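You operate a simulated robot arm through the tools that you are given. There is no shell and no other tool.

You run a simulated robot arm. Do the job below in one go: nothing can be reset, and whatever is moved stays where it is left.

JOB
Chuck pad L-5311 on seat two with the 4 mm spacer under it.
Fine: tab and straight edge outward; magnet on, guard shut again; the other pads and spacers stay.

The check looks at the end state, three seconds after you hand in, the way a careful person would. Anything else that was tipped, shoved, dropped, spilled or broken makes it a failure.

ROBOT AND FRAMES
A 6-joint arm with a two-finger gripper, fixed in place. Base frame: the origin is on the floor under the middle of its stand, x ahead of it, y to its left, z up; the work surface is at about z = 0.85. Lengths are in m, angles in rad, forces in N, time in s.
It reaches about 1.572 m from its shoulder. Its first joint turns from -2.897 to 2.897 rad. Payload 2.45 kg.
The TCP is the grasp point between the finger pads, 0.02 m short of the fingertips. In the tool frame z runs along the fingers and y along their closing line. The gripper opens to 0.14 m; its body begins 0.168 m behind the TCP.
Orientation is that of the tool frame in the base frame, as [roll, pitch, yaw] about the fixed x, y, z axes, in that order (R = Rz(yaw) Ry(pitch) Rx(roll)). With the fingers straight down and closing along the base's y, the tool's x points along the base's -x, its y along +y and its z along -z.

CONTROLS
- The arm moves only by the tool step_arm. Its argument "motion" is a list of rows, each a list of 3 entries, a list of its own where there are three numbers: the shift along the tool's x, y, z in units of 250 mm (1.0 is 250 mm), then the turn, a rotation vector about the tool's x, y, z in units of 60 degrees (1.0 is 60 degrees), then the closure in counts, from 0 (fully open) to 255 (shut). In form: [[[x, y, z], [ax, ay, az], hand], ...]. A call has 1 to 20 rows; each row is the pose to reach, as a shift and turn from the pose commanded when the call began, along the tool's axes at that moment. A call with a number of a shift or a turn outside -1 to 1 is refused whole. Rows are played at 5 a second. More than 0.05 m and 0.15 rad between two rows, or a gripper value outside its range, and nothing of the call is played. A pose out of reach is approached as far as the arm can. The call stops where the force on the tool passes 40 N (or 10 N more than at its start, if that is more) or the arm is blocked; 0.2 s more then pass. The fingers move at their own pace (about 0.045 m/s each) and stop on an object; they squeeze with about 38 N. The grip force told is the motor's: it shows also when the fingers shut on nothing. Time passes only in rows, and 0.2 s behind the last, so rows that repeat a pose let the fingers close. The reply holds the time, the measured pose of the TCP, the force on the tool along the base axes, the opening and the grip force, in the units named above and with some noise, with the torque about the TCP (base axes, N m) and any sound that the robot's microphone picked up.
- Cameras (640 x 400 px; columns grow to the right, rows downward): "scene" is fixed at [0.0512, -0.499, 1.43]; the picture's right is [0.79, -0.61, 0.00], its down [-0.19, -0.24, -0.95] and it looks along [0.58, 0.75, -0.31] (base axes); focal length 322 px, centre (320, 200). "wrist" rides on the gripper at [0.078, 0.011, -0.209] in the tool frame; the picture's right is [-0.14, 0.99, 0.00], its down [-0.92, -0.13, -0.37] and it looks along [-0.37, -0.05, 0.93] (tool axes); focal length 280 px, centre (320, 200). There is no depth. A picture from a camera that has moved, and an enlarged one, comes with that camera's place and axes in the base frame and with its lens.
- capture(camera): a new picture of that camera. No time passes.
- zoom(camera, box): a new picture of the part [left, top, right, bottom] of that camera's present view, enlarged. No time passes.
- close_job(): hands the job in; it is judged then, once.

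Places have to be worked out from the pictures, the camera data and where the tool is seen. Open the gripper and draw the arm clear of the work before you hand the job in, unless the task says otherwise.

The tools are called after "Request:" by a JSON object that holds its "fn" and its "kwargs". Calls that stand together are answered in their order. step_arm: Moves the arm, as the interface text tells. Its arguments: {"type":"object","properties":{"motion":{"type":"array"}},"required":["motion"]} The other tools are called the same way: capture (camera) takes a picture; zoom (camera, box) takes an enlarged picture of a part of a camera's view; close_job () hands the job in.

At the start:

```text
clock: 0.0
tcp_pos: [0.8684, 0.0521, 1.1891]
tool_rot: [3.142, 0.001, -3.141]
wrist_force: [0.2, 0.1, -0.2]
ft_torque: [0.03, -0.01, -0.02]
grip_width: 0.14
finger_force: 0.1
```

scene: 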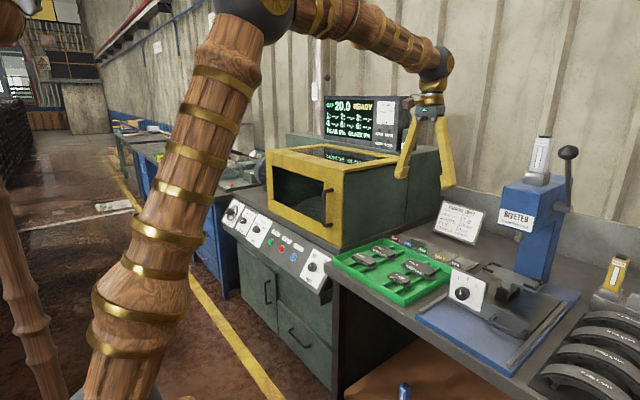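
wrist: 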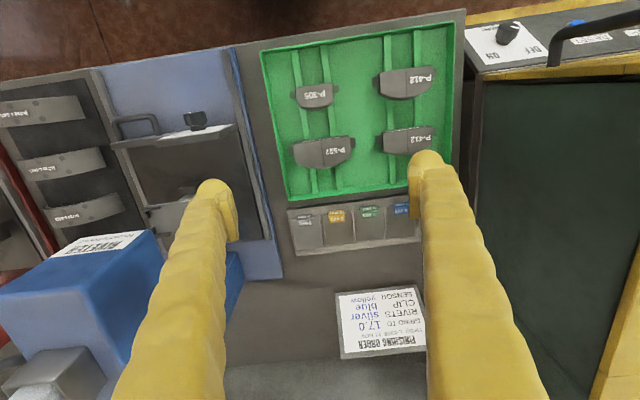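

The scene shows a grinder with a yellow door, a green tray of pads, a small blocks row (spacers?) and a riveter. I'll enlarge parts of both views to identify everything before moving.

Request:
{"fn": "zoom", "kwargs": {"camera": "scene", "box": [200, 80, 420, 220]}}

Request:
{"fn": "zoom", "kwargs": {"camera": "scene", "box": [320, 180, 500, 310]}}

Request:
{"fn": "zoom", "kwargs": {"camera": "scene", "box": [200, 180, 340, 290]}}

Request:
{"fn": "zoom", "kwargs": {"camera": "scene", "box": [480, 120, 640, 400]}}

Request:
{"fn": "zoom", "kwargs": {"camera": "wrist", "box": [240, 20, 480, 260]}}

Request:
{"fn": "zoom", "kwargs": {"camera": "wrist", "box": [0, 60, 260, 260]}}

Request:
{"fn": "zoom", "kwargs": {"camera": "wrist", "box": [320, 270, 460, 370]}}

```text
2.86 times, centred on (310, 150) of scene
camera zoom: at [0.0512, -0.499, 1.43], right [0.79, -0.61, 0.0], down [-0.19, -0.24, -0.95], along [0.58, 0.75, -0.31], focal length 921 px, centre (349, 343)
```

zoom: 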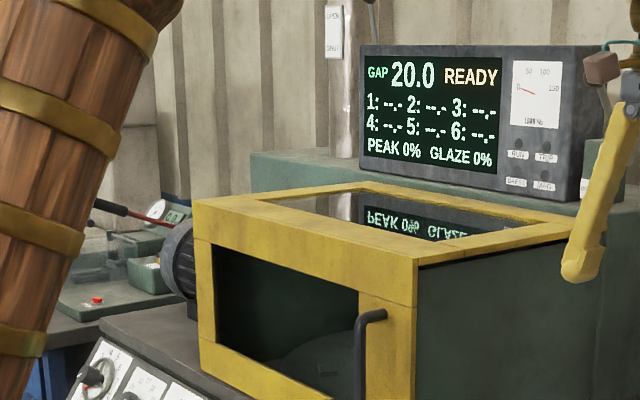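

```text
3.08 times, centred on (410, 245) of scene
camera zoom: at [0.0512, -0.499, 1.43], right [0.79, -0.61, 0.0], down [-0.19, -0.24, -0.95], along [0.58, 0.75, -0.31], focal length 992 px, centre (43, 62)
```

zoom: 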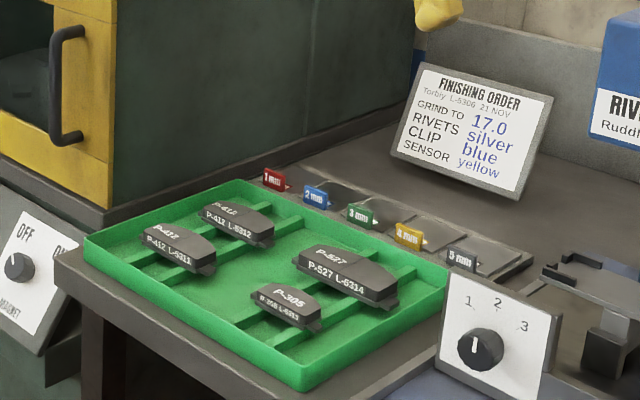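

```text
3.64 times, centred on (270, 235) of scene
camera zoom: at [0.0512, -0.499, 1.43], right [0.79, -0.61, 0.0], down [-0.19, -0.24, -0.95], along [0.58, 0.75, -0.31], focal length 1172 px, centre (502, 73)
```

zoom: 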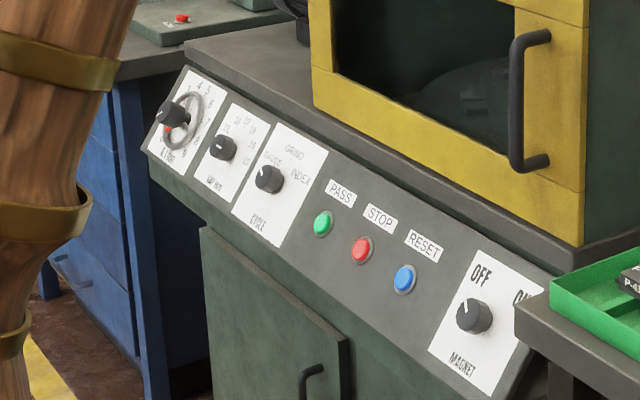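

```text
1.43 times, centred on (560, 260) of scene
camera zoom: at [0.0512, -0.499, 1.43], right [0.79, -0.61, 0.0], down [-0.19, -0.24, -0.95], along [0.58, 0.75, -0.31], focal length 461 px, centre (-23, 114)
```

zoom: 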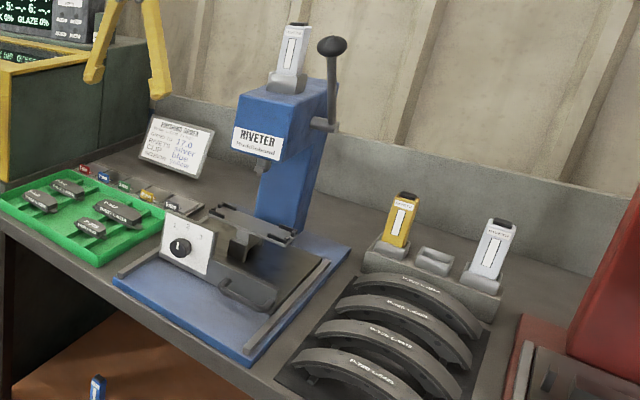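

```text
1.67 times, centred on (360, 140) of wrist
camera zoom: at [0.7914, 0.0632, 1.3965], right [0.14, 0.99, 0.0], down [0.92, -0.13, 0.37], along [0.37, -0.05, -0.93], focal length 467 px, centre (253, 300)
```

zoom: 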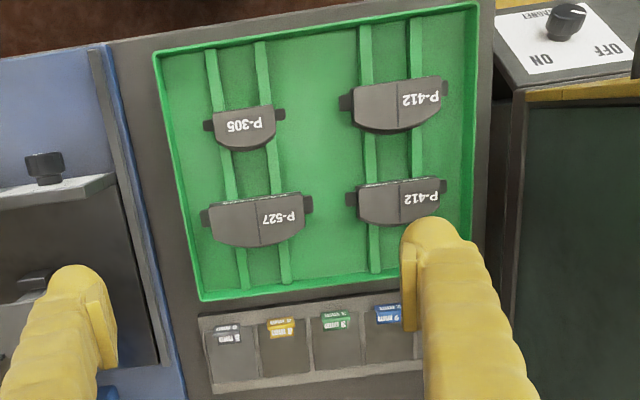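

```text
2.00 times, centred on (130, 160) of wrist
camera zoom: at [0.7914, 0.0632, 1.3965], right [0.14, 0.99, 0.0], down [0.92, -0.13, 0.37], along [0.37, -0.05, -0.93], focal length 561 px, centre (700, 280)
```

zoom: 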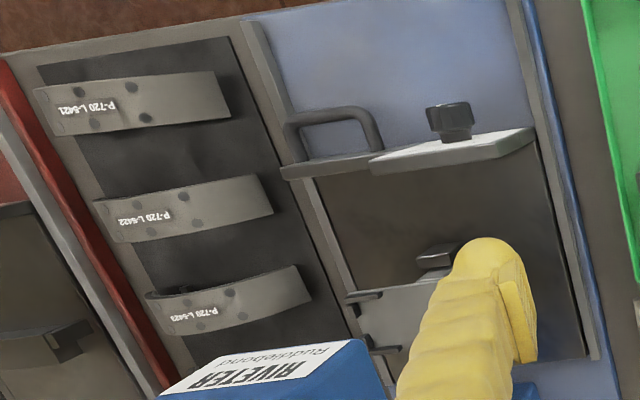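

```text
4.00 times, centred on (390, 320) of wrist
camera zoom: at [0.7914, 0.0632, 1.3965], right [0.14, 0.99, 0.0], down [0.92, -0.13, 0.37], along [0.37, -0.05, -0.93], focal length 1122 px, centre (40, -280)
```

zoom: 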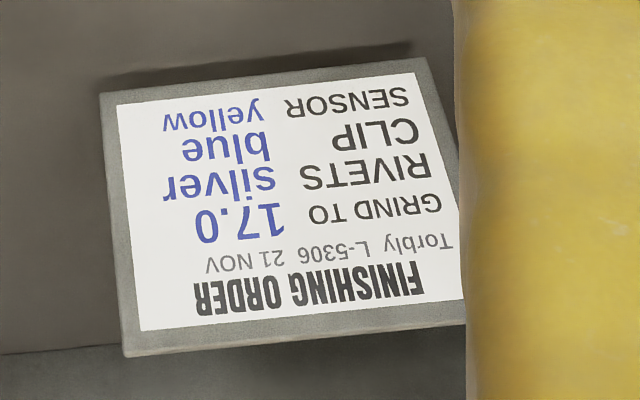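

Two P-412 pads look alike; I need to read their side labels for L-5311, and check the spacers and the magnet knob more closely.

Request:
{"fn": "zoom", "kwargs": {"camera": "scene", "box": [350, 232, 410, 270]}}

Request:
{"fn": "zoom", "kwargs": {"camera": "scene", "box": [385, 225, 480, 285]}}

Request:
{"fn": "zoom", "kwargs": {"camera": "scene", "box": [265, 145, 345, 250]}}

Request:
{"fn": "zoom", "kwargs": {"camera": "wrist", "box": [440, 0, 640, 120]}}

Request:
{"fn": "zoom", "kwargs": {"camera": "wrist", "box": [280, 180, 440, 270]}}

Request:
{"fn": "zoom", "kwargs": {"camera": "scene", "box": [290, 235, 345, 275]}}

```text
10.53 times, centred on (380, 251) of scene
camera zoom: at [0.0512, -0.499, 1.43], right [0.79, -0.61, 0.0], down [-0.19, -0.24, -0.95], along [0.58, 0.75, -0.31], focal length 3394 px, centre (-312, -337)
```

zoom: 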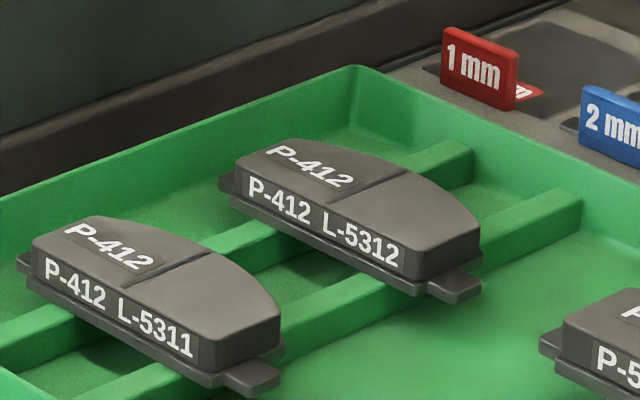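

```text
6.67 times, centred on (432, 255) of scene
camera zoom: at [0.0512, -0.499, 1.43], right [0.79, -0.61, 0.0], down [-0.19, -0.24, -0.95], along [0.58, 0.75, -0.31], focal length 2149 px, centre (-430, -167)
```

zoom: 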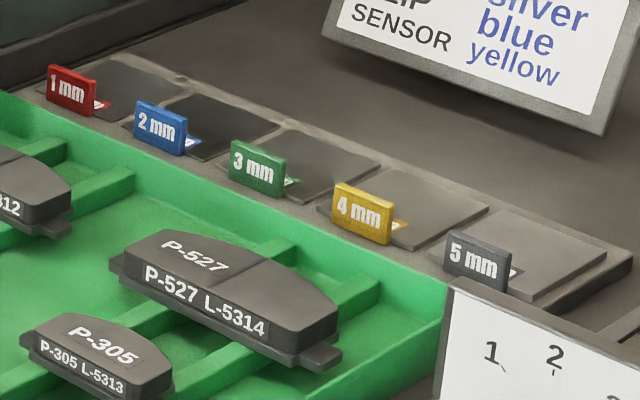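

```text
3.81 times, centred on (305, 198) of scene
camera zoom: at [0.0512, -0.499, 1.43], right [0.79, -0.61, 0.0], down [-0.19, -0.24, -0.95], along [0.58, 0.75, -0.31], focal length 1228 px, centre (377, 210)
```

zoom: 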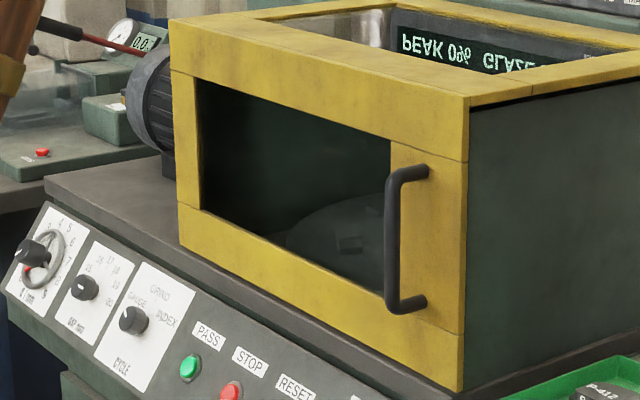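

```text
3.20 times, centred on (540, 60) of wrist
camera zoom: at [0.7914, 0.0632, 1.3965], right [0.14, 0.99, 0.0], down [0.92, -0.13, 0.37], along [0.37, -0.05, -0.93], focal length 897 px, centre (-384, 648)
```

zoom: 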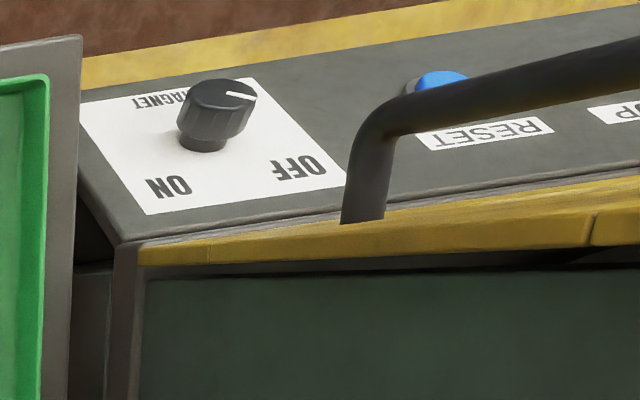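

```text
4.00 times, centred on (360, 225) of wrist
camera zoom: at [0.7914, 0.0632, 1.3965], right [0.14, 0.99, 0.0], down [0.92, -0.13, 0.37], along [0.37, -0.05, -0.93], focal length 1122 px, centre (160, 100)
```

zoom: 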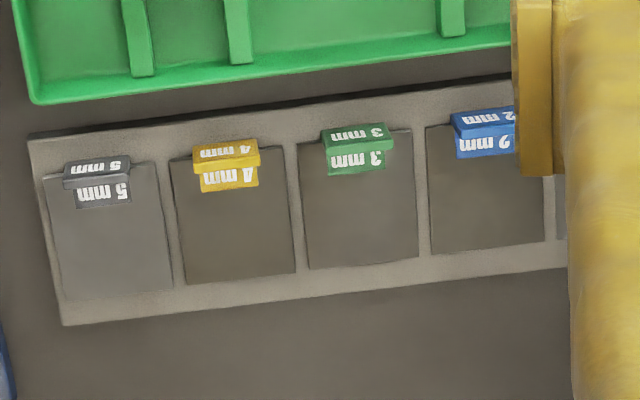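

```text
10.00 times, centred on (318, 255) of scene
camera zoom: at [0.0512, -0.499, 1.43], right [0.79, -0.61, 0.0], down [-0.19, -0.24, -0.95], along [0.58, 0.75, -0.31], focal length 3224 px, centre (345, -350)
```

zoom: 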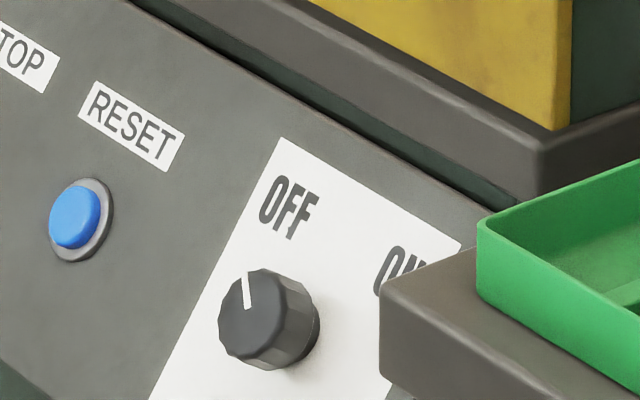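

Pad L-5311 is the front one of the two P-412s. I now look closer at the guard, its hinge, the OPEN/SHUT label behind, and the interior.

Request:
{"fn": "zoom", "kwargs": {"camera": "scene", "box": [300, 60, 345, 140]}}

Request:
{"fn": "zoom", "kwargs": {"camera": "scene", "box": [260, 135, 400, 190]}}

Request:
{"fn": "zoom", "kwargs": {"camera": "scene", "box": [265, 160, 340, 220]}}

Request:
{"fn": "zoom", "kwargs": {"camera": "scene", "box": [215, 190, 275, 250]}}

Request:
{"fn": "zoom", "kwargs": {"camera": "scene", "box": [320, 90, 420, 150]}}

```text
5.00 times, centred on (322, 100) of scene
camera zoom: at [0.0512, -0.499, 1.43], right [0.79, -0.61, 0.0], down [-0.19, -0.24, -0.95], along [0.58, 0.75, -0.31], focal length 1612 px, centre (308, 700)
```

zoom: 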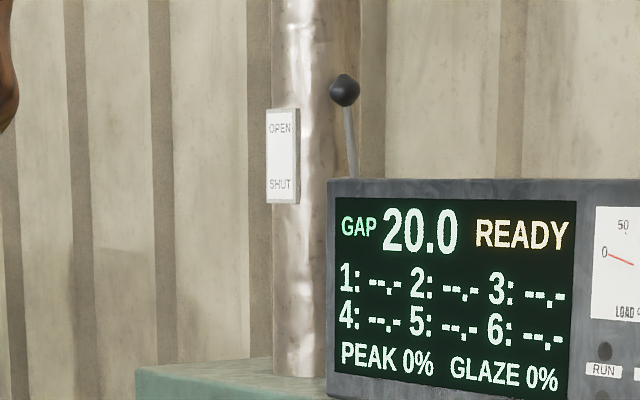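

```text
4.57 times, centred on (330, 162) of scene
camera zoom: at [0.0512, -0.499, 1.43], right [0.79, -0.61, 0.0], down [-0.19, -0.24, -0.95], along [0.58, 0.75, -0.31], focal length 1474 px, centre (274, 371)
```

zoom: 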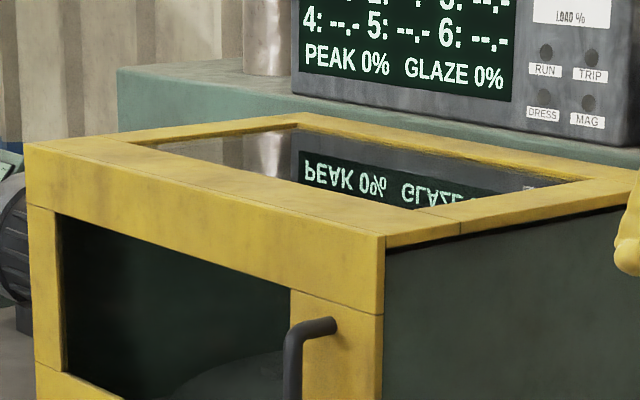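

```text
6.67 times, centred on (302, 190) of scene
camera zoom: at [0.0512, -0.499, 1.43], right [0.79, -0.61, 0.0], down [-0.19, -0.24, -0.95], along [0.58, 0.75, -0.31], focal length 2149 px, centre (437, 267)
```

zoom: 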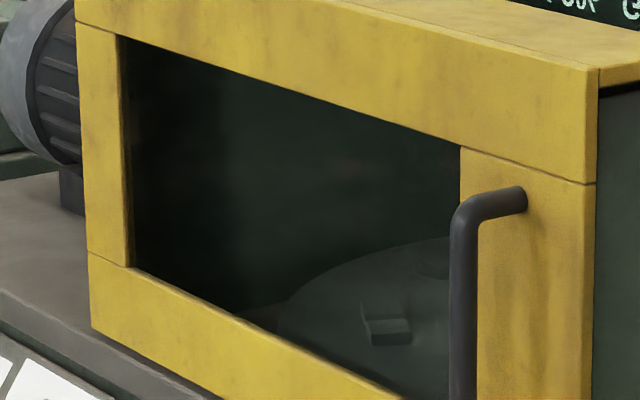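

```text
6.67 times, centred on (245, 220) of scene
camera zoom: at [0.0512, -0.499, 1.43], right [0.79, -0.61, 0.0], down [-0.19, -0.24, -0.95], along [0.58, 0.75, -0.31], focal length 2149 px, centre (820, 67)
```

zoom: 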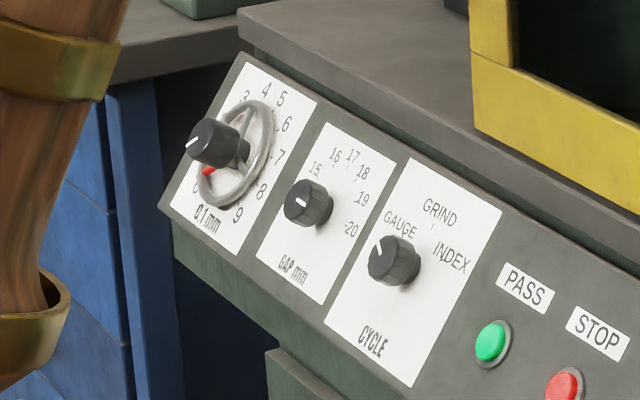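

```text
6.40 times, centred on (370, 120) of scene
camera zoom: at [0.0512, -0.499, 1.43], right [0.79, -0.61, 0.0], down [-0.19, -0.24, -0.95], along [0.58, 0.75, -0.31], focal length 2063 px, centre (0, 712)
```

zoom: 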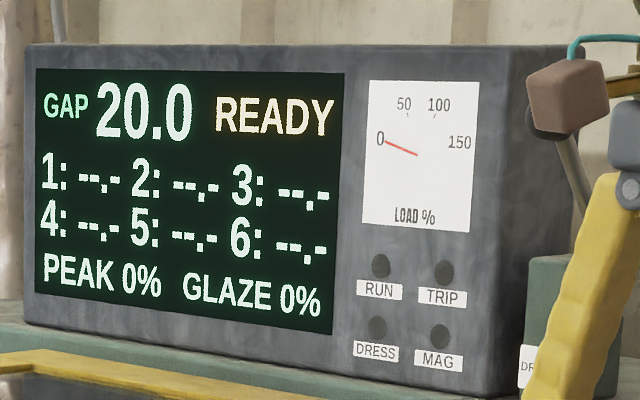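

The guard spans roughly x 0.81–1.2, y 0.34–0.93, z 0.86–1.17, its handle near (0.77–0.81, 0.42, 0.93–1.08). I'll draw the arm back and tilt the wrist camera forward to see how the guard is hinged and what the inside is like.

Request:
{"fn": "step_arm", "kwargs": {"motion": [[[0.1, 0.1, -0.05], [0, -0.05, 0], 0], [[0.2, 0.2, -0.1], [0, -0.1, 0], 0], [[0.3, 0.3, -0.15], [0, -0.15, 0], 0], [[0.4, 0.4, -0.2], [0, -0.2, 0], 0], [[0.5, 0.5, -0.25], [0, -0.25, 0], 0], [[0.6, 0.6, -0.3], [0, -0.3, 0], 0], [[0.7, 0.7, -0.35], [0, -0.35, 0], 0], [[0.8, 0.8, -0.4], [0, -0.4, 0], 0], [[0.9, 0.9, -0.45], [0, -0.45, 0], 0], [[1.0, 1.0, -0.5], [0, -0.5, 0], 0]]}}

Request:
{"fn": "capture", "kwargs": {"camera": "wrist"}}

Request:
{"fn": "capture", "kwargs": {"camera": "scene"}}

```text
clock: 2.2
tcp_pos: [0.6184, 0.3029, 1.3126]
tool_rot: [-3.141, 0.524, -3.139]
wrist_force: [0.0, -0.9, 0.2]
ft_torque: [0.01, 0.04, -0.02]
grip_width: 0.14
finger_force: 0.0
```

```text
taken
camera wrist: at [0.4459, 0.3143, 1.4534], right [0.12, 0.99, 0.07], down [0.61, -0.13, 0.78], along [0.78, -0.05, -0.62], focal length 280 px, centre (320, 200)
```

wrist: 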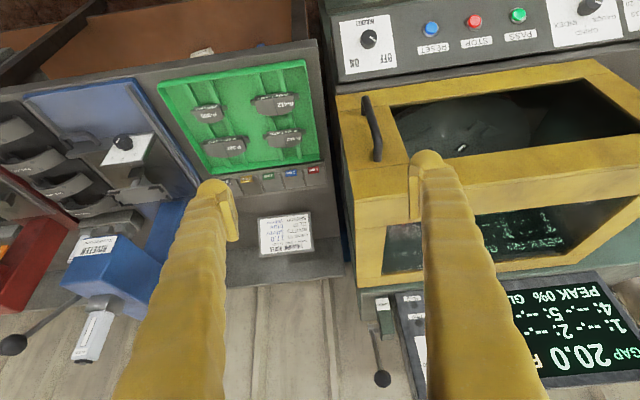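

```text
taken
```

scene: 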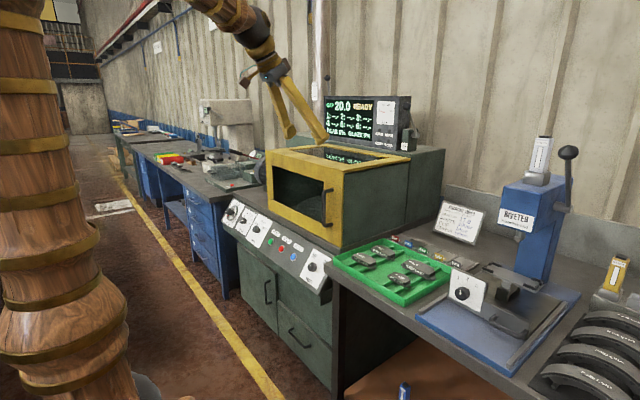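

The picture is upside-down but the guard is well visible. I'll enlarge the guard and its glass.

Request:
{"fn": "zoom", "kwargs": {"camera": "wrist", "box": [330, 0, 640, 190]}}

Request:
{"fn": "zoom", "kwargs": {"camera": "wrist", "box": [330, 180, 640, 400]}}

Request:
{"fn": "zoom", "kwargs": {"camera": "scene", "box": [240, 120, 460, 260]}}

Request:
{"fn": "zoom", "kwargs": {"camera": "wrist", "box": [390, 80, 520, 170]}}

```text
2.06 times, centred on (485, 95) of wrist
camera zoom: at [0.4459, 0.3143, 1.4534], right [0.12, 0.99, 0.07], down [0.61, -0.13, 0.78], along [0.78, -0.05, -0.62], focal length 579 px, centre (-21, 417)
```

zoom: 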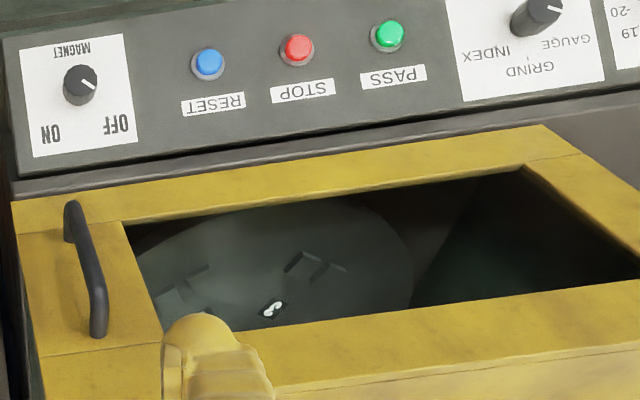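

```text
1.82 times, centred on (485, 290) of wrist
camera zoom: at [0.4459, 0.3143, 1.4534], right [0.12, 0.99, 0.07], down [0.61, -0.13, 0.78], along [0.78, -0.05, -0.62], focal length 510 px, centre (20, 36)
```

zoom: 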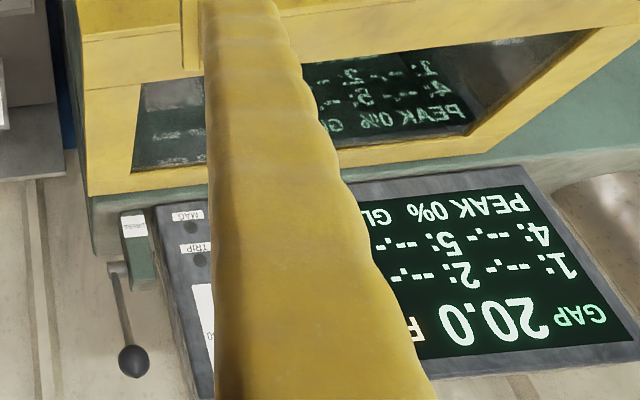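

```text
2.86 times, centred on (350, 190) of scene
camera zoom: at [0.0512, -0.499, 1.43], right [0.79, -0.61, 0.0], down [-0.19, -0.24, -0.95], along [0.58, 0.75, -0.31], focal length 921 px, centre (234, 229)
```

zoom: 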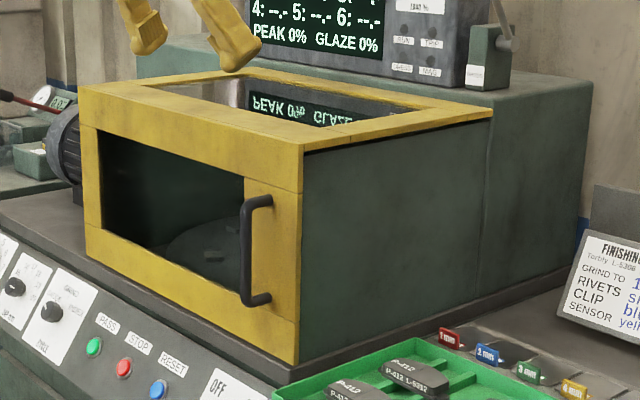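

```text
4.44 times, centred on (455, 125) of wrist
camera zoom: at [0.4459, 0.3143, 1.4534], right [0.12, 0.99, 0.07], down [0.61, -0.13, 0.78], along [0.78, -0.05, -0.62], focal length 1246 px, centre (-280, 533)
```

zoom: 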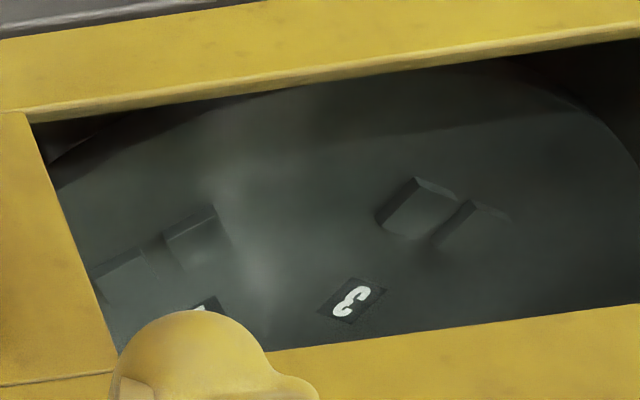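

Inside is a round table with numbered seats ("3" and another are at the front). I need the left end and rear edge of the guard to find its hinge, so I move the camera left and up.

Request:
{"fn": "step_arm", "kwargs": {"motion": [[[-0.03, 0.15, -0.05], [0, 0, 0], 0], [[-0.06, 0.3, -0.1], [0, 0, 0], 0], [[-0.09, 0.45, -0.15], [0, 0, 0], 0], [[-0.12, 0.6, -0.2], [0, 0, 0], 0], [[-0.15, 0.75, -0.25], [0, 0, 0], 0], [[-0.18, 0.9, -0.3], [0, 0, 0], 0], [[-0.2, 1.0, -0.35], [0, 0, 0], 0]]}}

Request:
{"fn": "capture", "kwargs": {"camera": "wrist"}}

Request:
{"fn": "zoom", "kwargs": {"camera": "wrist", "box": [150, 60, 470, 260]}}

Request:
{"fn": "zoom", "kwargs": {"camera": "wrist", "box": [400, 60, 640, 260]}}

```text
clock: 3.8
tcp_pos: [0.6159, 0.5498, 1.4154]
tool_rot: [-3.14, 0.524, 3.141]
wrist_force: [-0.4, -0.4, 0.5]
ft_torque: [0.01, 0.04, 0.01]
grip_width: 0.1397
finger_force: 0.1
```

```text
taken
camera wrist: at [0.4454, 0.5613, 1.5565], right [0.12, 0.99, 0.07], down [0.61, -0.13, 0.78], along [0.78, -0.05, -0.62], focal length 280 px, centre (320, 200)
```

wrist: 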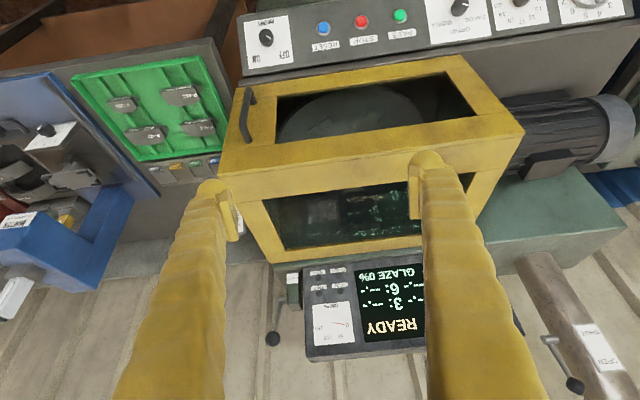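

```text
2.00 times, centred on (310, 160) of wrist
camera zoom: at [0.4454, 0.5613, 1.5565], right [0.12, 0.99, 0.07], down [0.61, -0.13, 0.78], along [0.78, -0.05, -0.62], focal length 561 px, centre (340, 280)
```

zoom: 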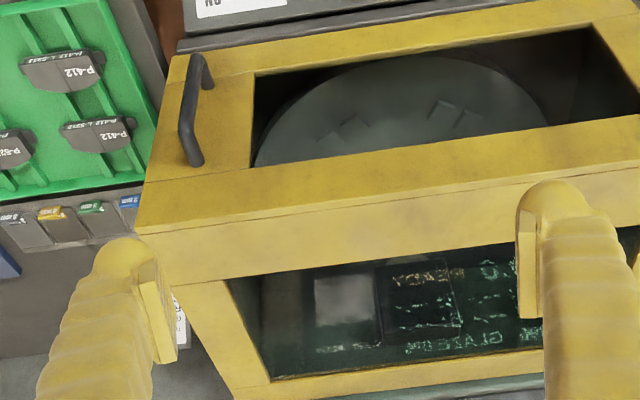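

```text
2.00 times, centred on (520, 160) of wrist
camera zoom: at [0.4454, 0.5613, 1.5565], right [0.12, 0.99, 0.07], down [0.61, -0.13, 0.78], along [0.78, -0.05, -0.62], focal length 561 px, centre (-80, 280)
```

zoom: 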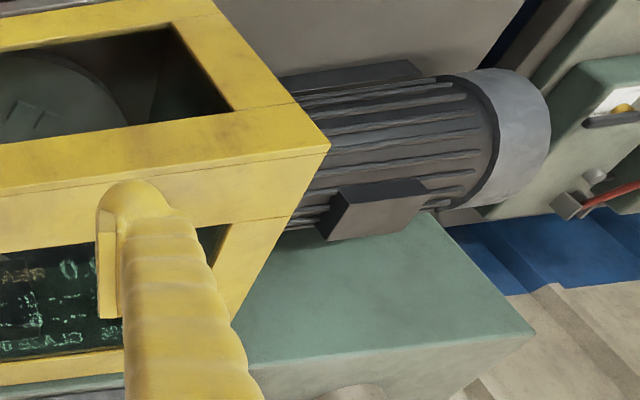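

The rear edge of the yellow top is partly visible; I zoom in on it to look for a hinge.

Request:
{"fn": "zoom", "kwargs": {"camera": "wrist", "box": [230, 200, 420, 300]}}

Request:
{"fn": "zoom", "kwargs": {"camera": "wrist", "box": [450, 120, 560, 240]}}

Request:
{"fn": "zoom", "kwargs": {"camera": "scene", "box": [370, 140, 460, 200]}}

Request:
{"fn": "zoom", "kwargs": {"camera": "wrist", "box": [210, 60, 300, 180]}}

```text
3.37 times, centred on (325, 250) of wrist
camera zoom: at [0.4454, 0.5613, 1.5565], right [0.12, 0.99, 0.07], down [0.61, -0.13, 0.78], along [0.78, -0.05, -0.62], focal length 944 px, centre (303, 32)
```

zoom: 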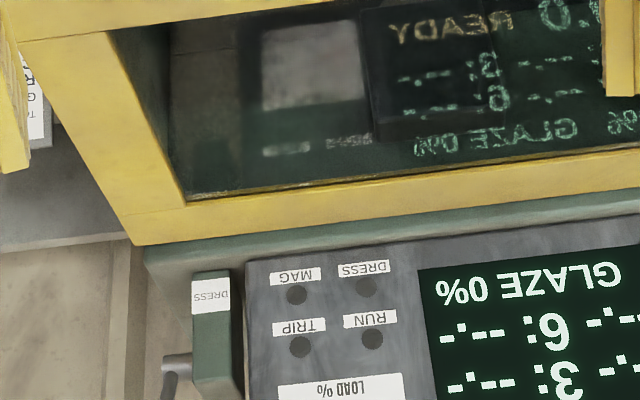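

```text
3.33 times, centred on (505, 180) of wrist
camera zoom: at [0.4454, 0.5613, 1.5565], right [0.12, 0.99, 0.07], down [0.61, -0.13, 0.78], along [0.78, -0.05, -0.62], focal length 935 px, centre (-297, 267)
```

zoom: 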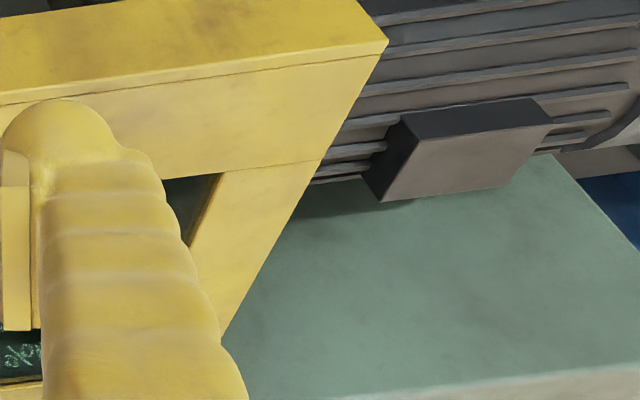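

```text
6.67 times, centred on (415, 170) of scene
camera zoom: at [0.0512, -0.499, 1.43], right [0.79, -0.61, 0.0], down [-0.19, -0.24, -0.95], along [0.58, 0.75, -0.31], focal length 2149 px, centre (-313, 400)
```

zoom: 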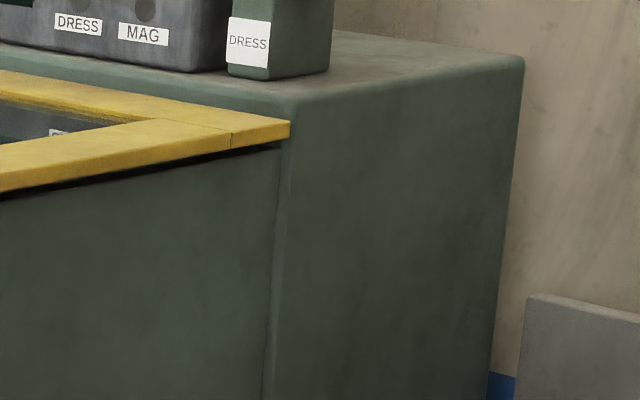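

```text
3.33 times, centred on (255, 120) of wrist
camera zoom: at [0.4454, 0.5613, 1.5565], right [0.12, 0.99, 0.07], down [0.61, -0.13, 0.78], along [0.78, -0.05, -0.62], focal length 935 px, centre (537, 467)
```

zoom: 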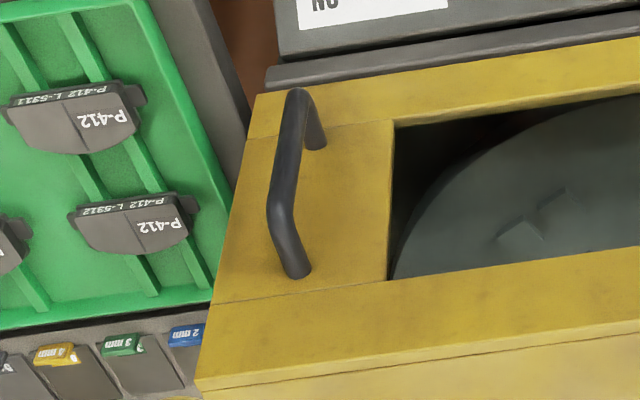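

The hood's yellow top and front look like one L-shaped piece separate from the green walls, likely hinged at the rear or left. The handle bar is vertical at about x 0.763, y 0.40, z 0.95–1.08. I move to a pre-grasp pose in front of it with the tool tilted further forward.

Request:
{"fn": "step_arm", "kwargs": {"motion": [[[0.038, -0.1, 0.105], [0, -0.083, 0], 0], [[0.075, -0.2, 0.21], [0, -0.167, 0], 0], [[0.113, -0.3, 0.316], [0, -0.25, 0], 0], [[0.15, -0.4, 0.42], [0, -0.333, 0], 0], [[0.188, -0.5, 0.527], [0, -0.417, 0], 0], [[0.226, -0.6, 0.632], [0, -0.5, 0], 0]]}}

Request:
{"fn": "capture", "kwargs": {"camera": "wrist"}}

Request:
{"fn": "capture", "kwargs": {"camera": "scene"}}

```text
clock: 5.2
tcp_pos: [0.6515, 0.4018, 1.2498]
tool_rot: [3.141, 1.048, 3.141]
wrist_force: [-0.1, -0.1, 0.3]
ft_torque: [0.0, -0.02, -0.03]
grip_width: 0.1398
finger_force: 0.0
```

```text
taken
camera wrist: at [0.4318, 0.4118, 1.2852], right [0.07, 0.99, 0.12], down [0.14, -0.13, 0.98], along [0.99, -0.05, -0.15], focal length 280 px, centre (320, 200)
```

wrist: 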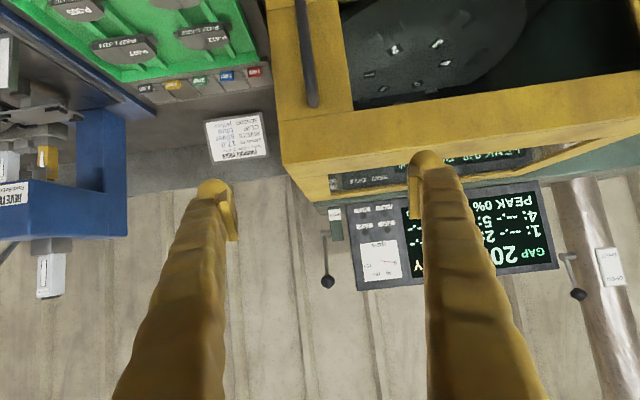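

```text
taken
```

scene: 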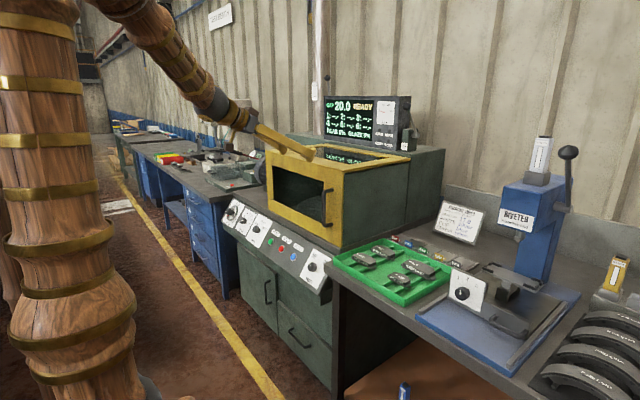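

This view looks through the glass onto the table, so I enlarge it to read the seat numbers and see the seat layout.

Request:
{"fn": "zoom", "kwargs": {"camera": "wrist", "box": [335, 0, 535, 110]}}

Request:
{"fn": "zoom", "kwargs": {"camera": "wrist", "box": [355, 20, 475, 100]}}

Request:
{"fn": "zoom", "kwargs": {"camera": "wrist", "box": [270, 0, 360, 120]}}

```text
3.20 times, centred on (435, 55) of wrist
camera zoom: at [0.4318, 0.4118, 1.2852], right [0.07, 0.99, 0.12], down [0.14, -0.13, 0.98], along [0.99, -0.05, -0.15], focal length 897 px, centre (-48, 664)
```

zoom: 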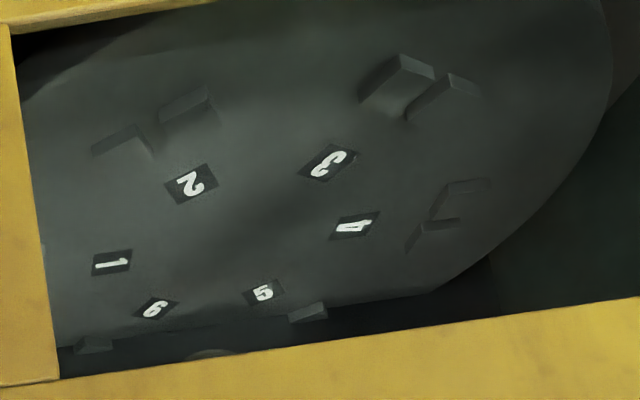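

```text
5.00 times, centred on (415, 60) of wrist
camera zoom: at [0.4318, 0.4118, 1.2852], right [0.07, 0.99, 0.12], down [0.14, -0.13, 0.98], along [0.99, -0.05, -0.15], focal length 1402 px, centre (-155, 900)
```

zoom: 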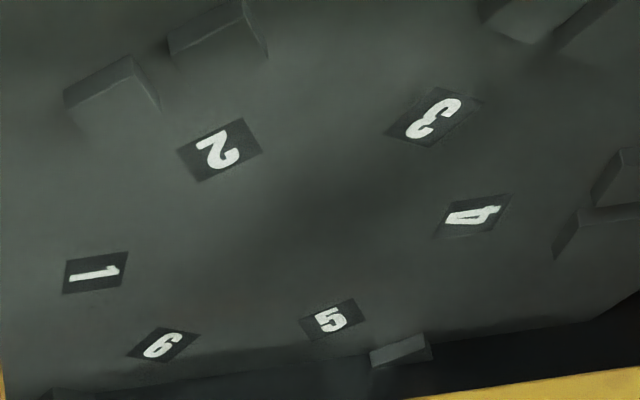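

```text
3.33 times, centred on (315, 60) of wrist
camera zoom: at [0.4318, 0.4118, 1.2852], right [0.07, 0.99, 0.12], down [0.14, -0.13, 0.98], along [0.99, -0.05, -0.15], focal length 935 px, centre (337, 667)
```

zoom: 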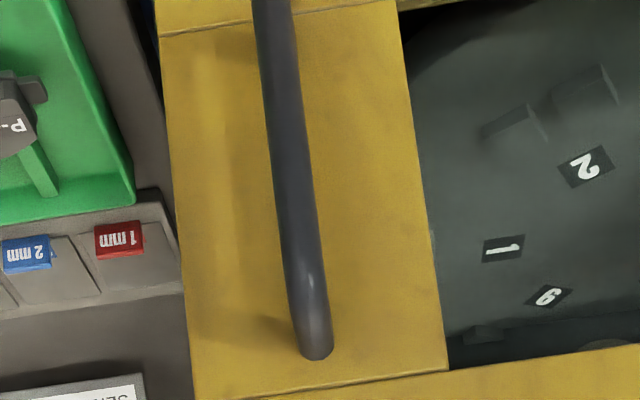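

Seats 2 and 3 are at the front, with two stop blocks each and the numbers on the inner side. Now I lower to the pre-grasp in front of the handle.

Request:
{"fn": "step_arm", "kwargs": {"motion": [[[0.115, -0.002, 0.073], [0, 0, 0], 0], [[0.23, -0.003, 0.146], [0, 0, 0], 0], [[0.344, -0.005, 0.22], [0, 0, 0], 0], [[0.459, -0.006, 0.293], [0, 0, 0], 0], [[0.574, -0.007, 0.366], [0, 0, 0], 0]]}}

Request:
{"fn": "capture", "kwargs": {"camera": "wrist"}}

Request:
{"fn": "zoom", "kwargs": {"camera": "scene", "box": [240, 120, 400, 260]}}

```text
clock: 6.4
tcp_pos: [0.6569, 0.3985, 1.0804]
tool_rot: [3.14, 1.046, 3.14]
wrist_force: [-0.8, -0.1, -0.2]
ft_torque: [-0.04, 0.04, 0.04]
grip_width: 0.1399
finger_force: 0.1
```

```text
taken
camera wrist: at [0.4368, 0.4097, 1.1156], right [0.07, 0.99, 0.12], down [0.14, -0.13, 0.98], along [0.99, -0.05, -0.15], focal length 280 px, centre (320, 200)
```

wrist: 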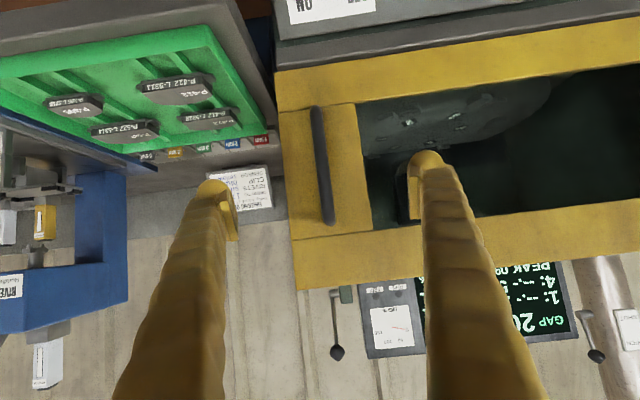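

```text
2.86 times, centred on (320, 190) of scene
camera zoom: at [0.0512, -0.499, 1.43], right [0.79, -0.61, 0.0], down [-0.19, -0.24, -0.95], along [0.58, 0.75, -0.31], focal length 921 px, centre (320, 229)
```

zoom: 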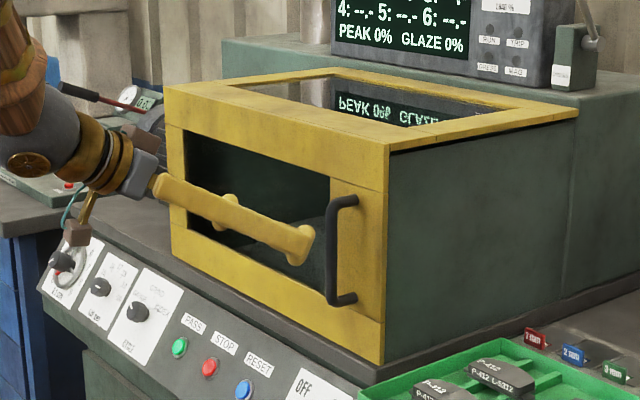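

The bar is midway between the fingers (y ≈ 0.40, z up to ~1.08). I advance along the tool axis to put the bar between the pads, then close.

Request:
{"fn": "step_arm", "kwargs": {"motion": [[[0, 0.003, 0.12], [0, 0, 0], 0], [[0, 0.006, 0.24], [0, 0, 0], 0], [[-0.004, 0.008, 0.36], [0, 0, 0], 0], [[-0.006, 0.008, 0.48], [0, 0, 0], 0], [[-0.006, 0.008, 0.48], [0, 0, 0], 100]]}}

Request:
{"fn": "capture", "kwargs": {"camera": "wrist"}}

Request:
{"fn": "zoom", "kwargs": {"camera": "scene", "box": [270, 140, 390, 250]}}

```text
clock: 7.6
tcp_pos: [0.7626, 0.4033, 1.0193]
tool_rot: [-3.141, 1.047, -3.141]
wrist_force: [0.7, 0.9, -0.2]
ft_torque: [0.02, 0.0, 0.0]
grip_width: 0.1056
finger_force: 0.1
```

```text
taken
camera wrist: at [0.5421, 0.414, 1.0552], right [0.07, 0.99, 0.12], down [0.14, -0.13, 0.98], along [0.99, -0.05, -0.15], focal length 280 px, centre (320, 200)
```

wrist: 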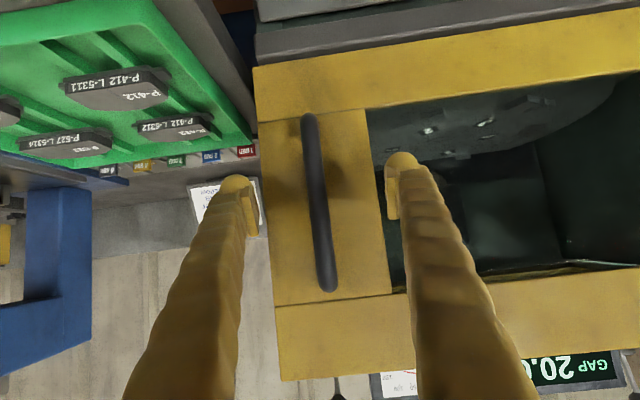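

```text
3.64 times, centred on (330, 195) of scene
camera zoom: at [0.0512, -0.499, 1.43], right [0.79, -0.61, 0.0], down [-0.19, -0.24, -0.95], along [0.58, 0.75, -0.31], focal length 1172 px, centre (284, 218)
```

zoom: 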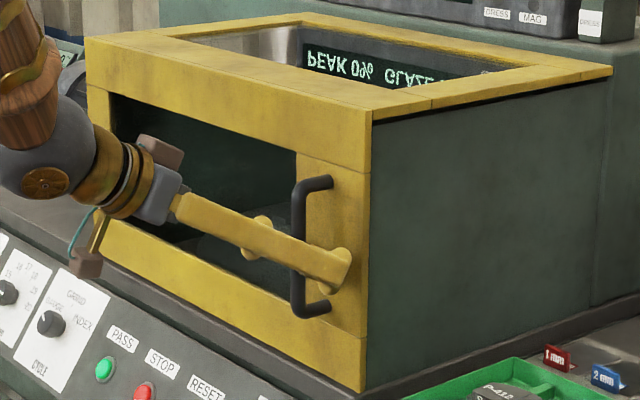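

The bar is between the fingers with the tips short of the door. I close onto it.

Request:
{"fn": "step_arm", "kwargs": {"motion": [[[0, 0, 0], [0, 0, 0], 200], [[0, 0, 0], [0, 0, 0], 255], [[0, 0, 0], [0, 0, 0], 255], [[0, 0, 0], [0, 0, 0], 255], [[0, 0, 0], [0, 0, 0], 255], [[0, 0, 0], [0, 0, 0], 255], [[0, 0, 0], [0, 0, 0], 255]]}}

Request:
{"fn": "capture", "kwargs": {"camera": "wrist"}}

```text
clock: 9.2
tcp_pos: [0.7629, 0.403, 1.0197]
tool_rot: [3.141, 1.047, -3.141]
wrist_force: [6.2, -8.4, -2.4]
ft_torque: [-0.04, -0.09, -0.06]
grip_width: 0.0149
finger_force: 38.7
```

```text
taken
camera wrist: at [0.542, 0.4137, 1.0552], right [0.07, 0.99, 0.12], down [0.14, -0.13, 0.98], along [0.99, -0.05, -0.15], focal length 280 px, centre (320, 200)
```

wrist: 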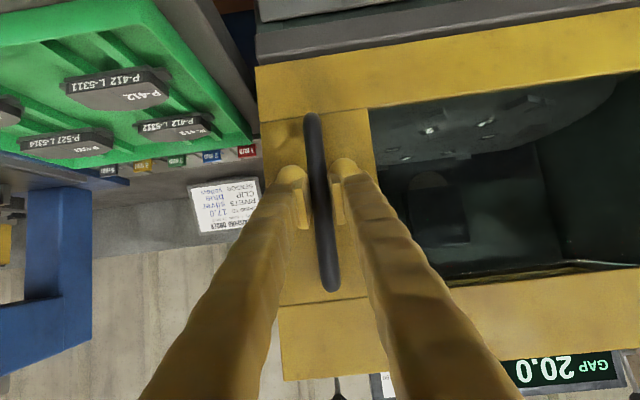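

The handle is gripped (15 mm bar). I test gently which way the guard moves: first a small pull toward the robot.

Request:
{"fn": "step_arm", "kwargs": {"motion": [[[0.008, 0, -0.0139], [0, 0, 0], 255], [[0.016, 0, -0.0277], [0, 0, 0], 255], [[0.024, 0, -0.0416], [0, 0, 0], 255]]}}

```text
clock: 10.0
tcp_pos: [0.7478, 0.4015, 1.0194]
tool_rot: [3.141, 1.046, -3.14]
wrist_force: [3.7, -5.0, 3.1]
ft_torque: [0.03, -0.14, -0.09]
grip_width: 0.0126
finger_force: 39.6
```

It moved 15 mm with little force, but the grip width shrank slightly; I check whether the guard moved or the fingers slipped.

Request:
{"fn": "capture", "kwargs": {"camera": "wrist"}}

Request:
{"fn": "zoom", "kwargs": {"camera": "scene", "box": [260, 130, 420, 250]}}

```text
taken
camera wrist: at [0.529, 0.4137, 1.0559], right [0.07, 0.99, 0.12], down [0.14, -0.13, 0.98], along [0.99, -0.05, -0.15], focal length 280 px, centre (320, 200)
```

wrist: 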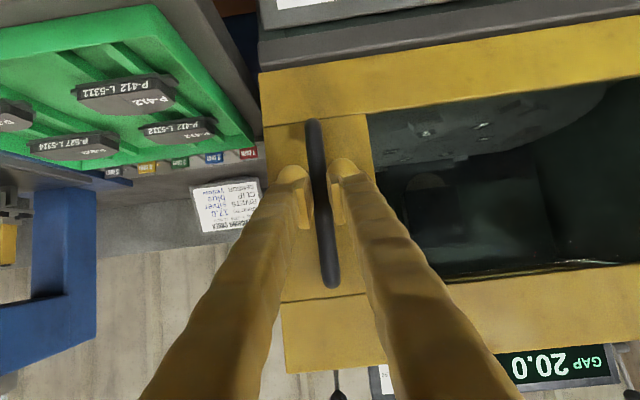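

```text
3.33 times, centred on (340, 190) of scene
camera zoom: at [0.0512, -0.499, 1.43], right [0.79, -0.61, 0.0], down [-0.19, -0.24, -0.95], along [0.58, 0.75, -0.31], focal length 1075 px, centre (253, 233)
```

zoom: 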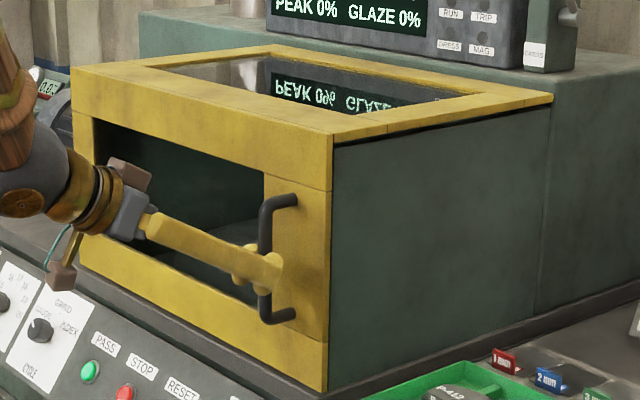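

The guard corner hasn't moved in the picture; the fingers slipped along the pads, so pulling isn't the way. I go back onto the bar and test lifting.

Request:
{"fn": "step_arm", "kwargs": {"motion": [[[-0.013, 0, 0.0225], [0, 0, 0], 255], [[-0.026, 0, 0.045], [0, 0, 0], 255], [[-0.043, 0, 0.035], [0, 0, 0], 255], [[-0.06, 0, 0.025], [0, 0, 0], 255], [[-0.078, 0, 0.015], [0, 0, 0], 255], [[-0.095, 0, 0.005], [0, 0, 0], 255]]}}

Request:
{"fn": "capture", "kwargs": {"camera": "wrist"}}

Request:
{"fn": "zoom", "kwargs": {"camera": "scene", "box": [260, 130, 420, 250]}}

```text
clock: 10.3
tcp_pos: [0.7494, 0.4032, 1.0208]
tool_rot: [3.141, 1.047, -3.139]
wrist_force: [-19.2, -5.7, 10.9]
ft_torque: [0.06, -0.36, -0.11]
grip_width: 0.0128
finger_force: 39.6
stopped in row 1: the force on the tool passed its limit at 62 N (the readings are from after the stop); the commanded pose is now the measured one
```

```text
taken
camera wrist: at [0.529, 0.4135, 1.0561], right [0.07, 0.99, 0.12], down [0.14, -0.13, 0.98], along [0.99, -0.05, -0.15], focal length 280 px, centre (320, 200)
```

wrist: 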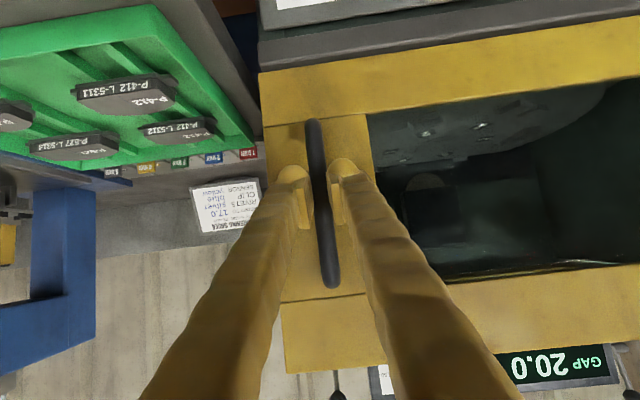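

```text
3.33 times, centred on (340, 190) of scene
camera zoom: at [0.0512, -0.499, 1.43], right [0.79, -0.61, 0.0], down [-0.19, -0.24, -0.95], along [0.58, 0.75, -0.31], focal length 1075 px, centre (253, 233)
```

zoom: 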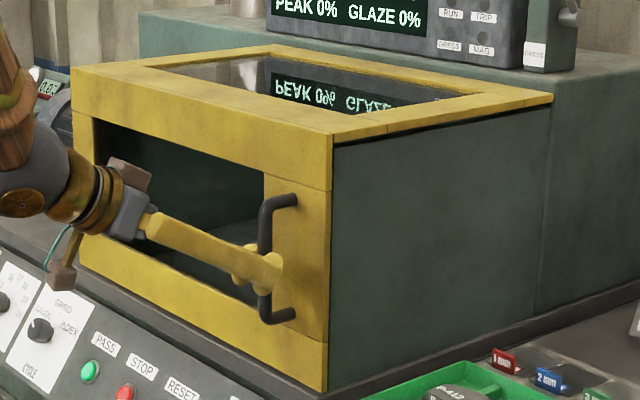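

Pushing back is blocked while gripped. I open a little, go forward again around the bar and re-grip.

Request:
{"fn": "step_arm", "kwargs": {"motion": [[[0, 0, 0], [0, 0, 0], 160], [[0, 0, 0], [0, 0, 0], 160], [[0, 0, 0], [0, 0, 0], 160], [[-0.016, 0, 0.028], [0, 0, 0], 160], [[-0.032, 0, 0.056], [0, 0, 0], 160], [[-0.032, 0, 0.056], [0, 0, 0], 160], [[-0.032, 0, 0.056], [0, 0, 0], 255], [[-0.032, 0, 0.056], [0, 0, 0], 255], [[-0.032, 0, 0.056], [0, 0, 0], 255], [[-0.032, 0, 0.056], [0, 0, 0], 255]]}}

```text
clock: 12.5
tcp_pos: [0.7657, 0.4032, 1.0198]
tool_rot: [3.14, 1.046, -3.14]
wrist_force: [8.4, -7.6, -1.8]
ft_torque: [-0.11, -0.09, 0.0]
grip_width: 0.015
finger_force: 38.7
```

Re-gripped at 15 mm. Now I lift in small steps, watching the force.

Request:
{"fn": "step_arm", "kwargs": {"motion": [[[-0.017, 0, -0.01], [0, 0, 0], 255], [[-0.035, 0, -0.02], [0, 0, 0], 255], [[-0.052, 0, -0.03], [0, 0, 0], 255], [[-0.069, 0, -0.04], [0, 0, 0], 255]]}}

Request:
{"fn": "capture", "kwargs": {"camera": "wrist"}}

Request:
{"fn": "zoom", "kwargs": {"camera": "scene", "box": [260, 130, 420, 250]}}

```text
clock: 13.5
tcp_pos: [0.7655, 0.4017, 1.0385]
tool_rot: [3.141, 1.043, -3.138]
wrist_force: [-4.0, -5.1, -35.2]
ft_torque: [-0.06, 0.21, -0.04]
grip_width: 0.0149
finger_force: 41.4
```

```text
taken
camera wrist: at [0.5454, 0.4131, 1.0753], right [0.07, 0.99, 0.12], down [0.14, -0.13, 0.98], along [0.99, -0.05, -0.15], focal length 280 px, centre (320, 200)
```

wrist: 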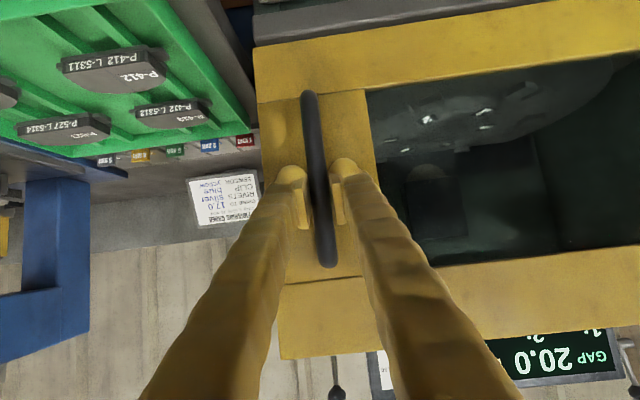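

```text
3.33 times, centred on (340, 190) of scene
camera zoom: at [0.0512, -0.499, 1.43], right [0.79, -0.61, 0.0], down [-0.19, -0.24, -0.95], along [0.58, 0.75, -0.31], focal length 1075 px, centre (253, 233)
```

zoom: 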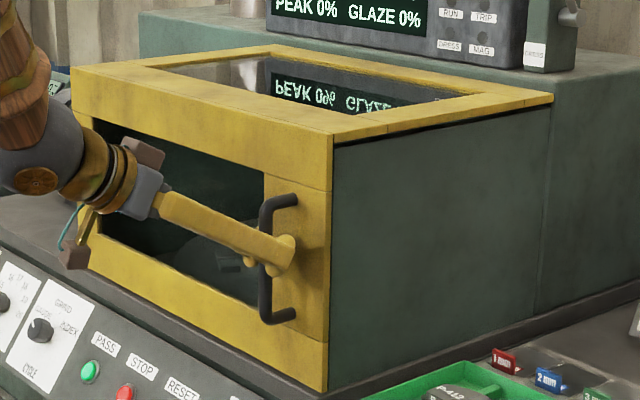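

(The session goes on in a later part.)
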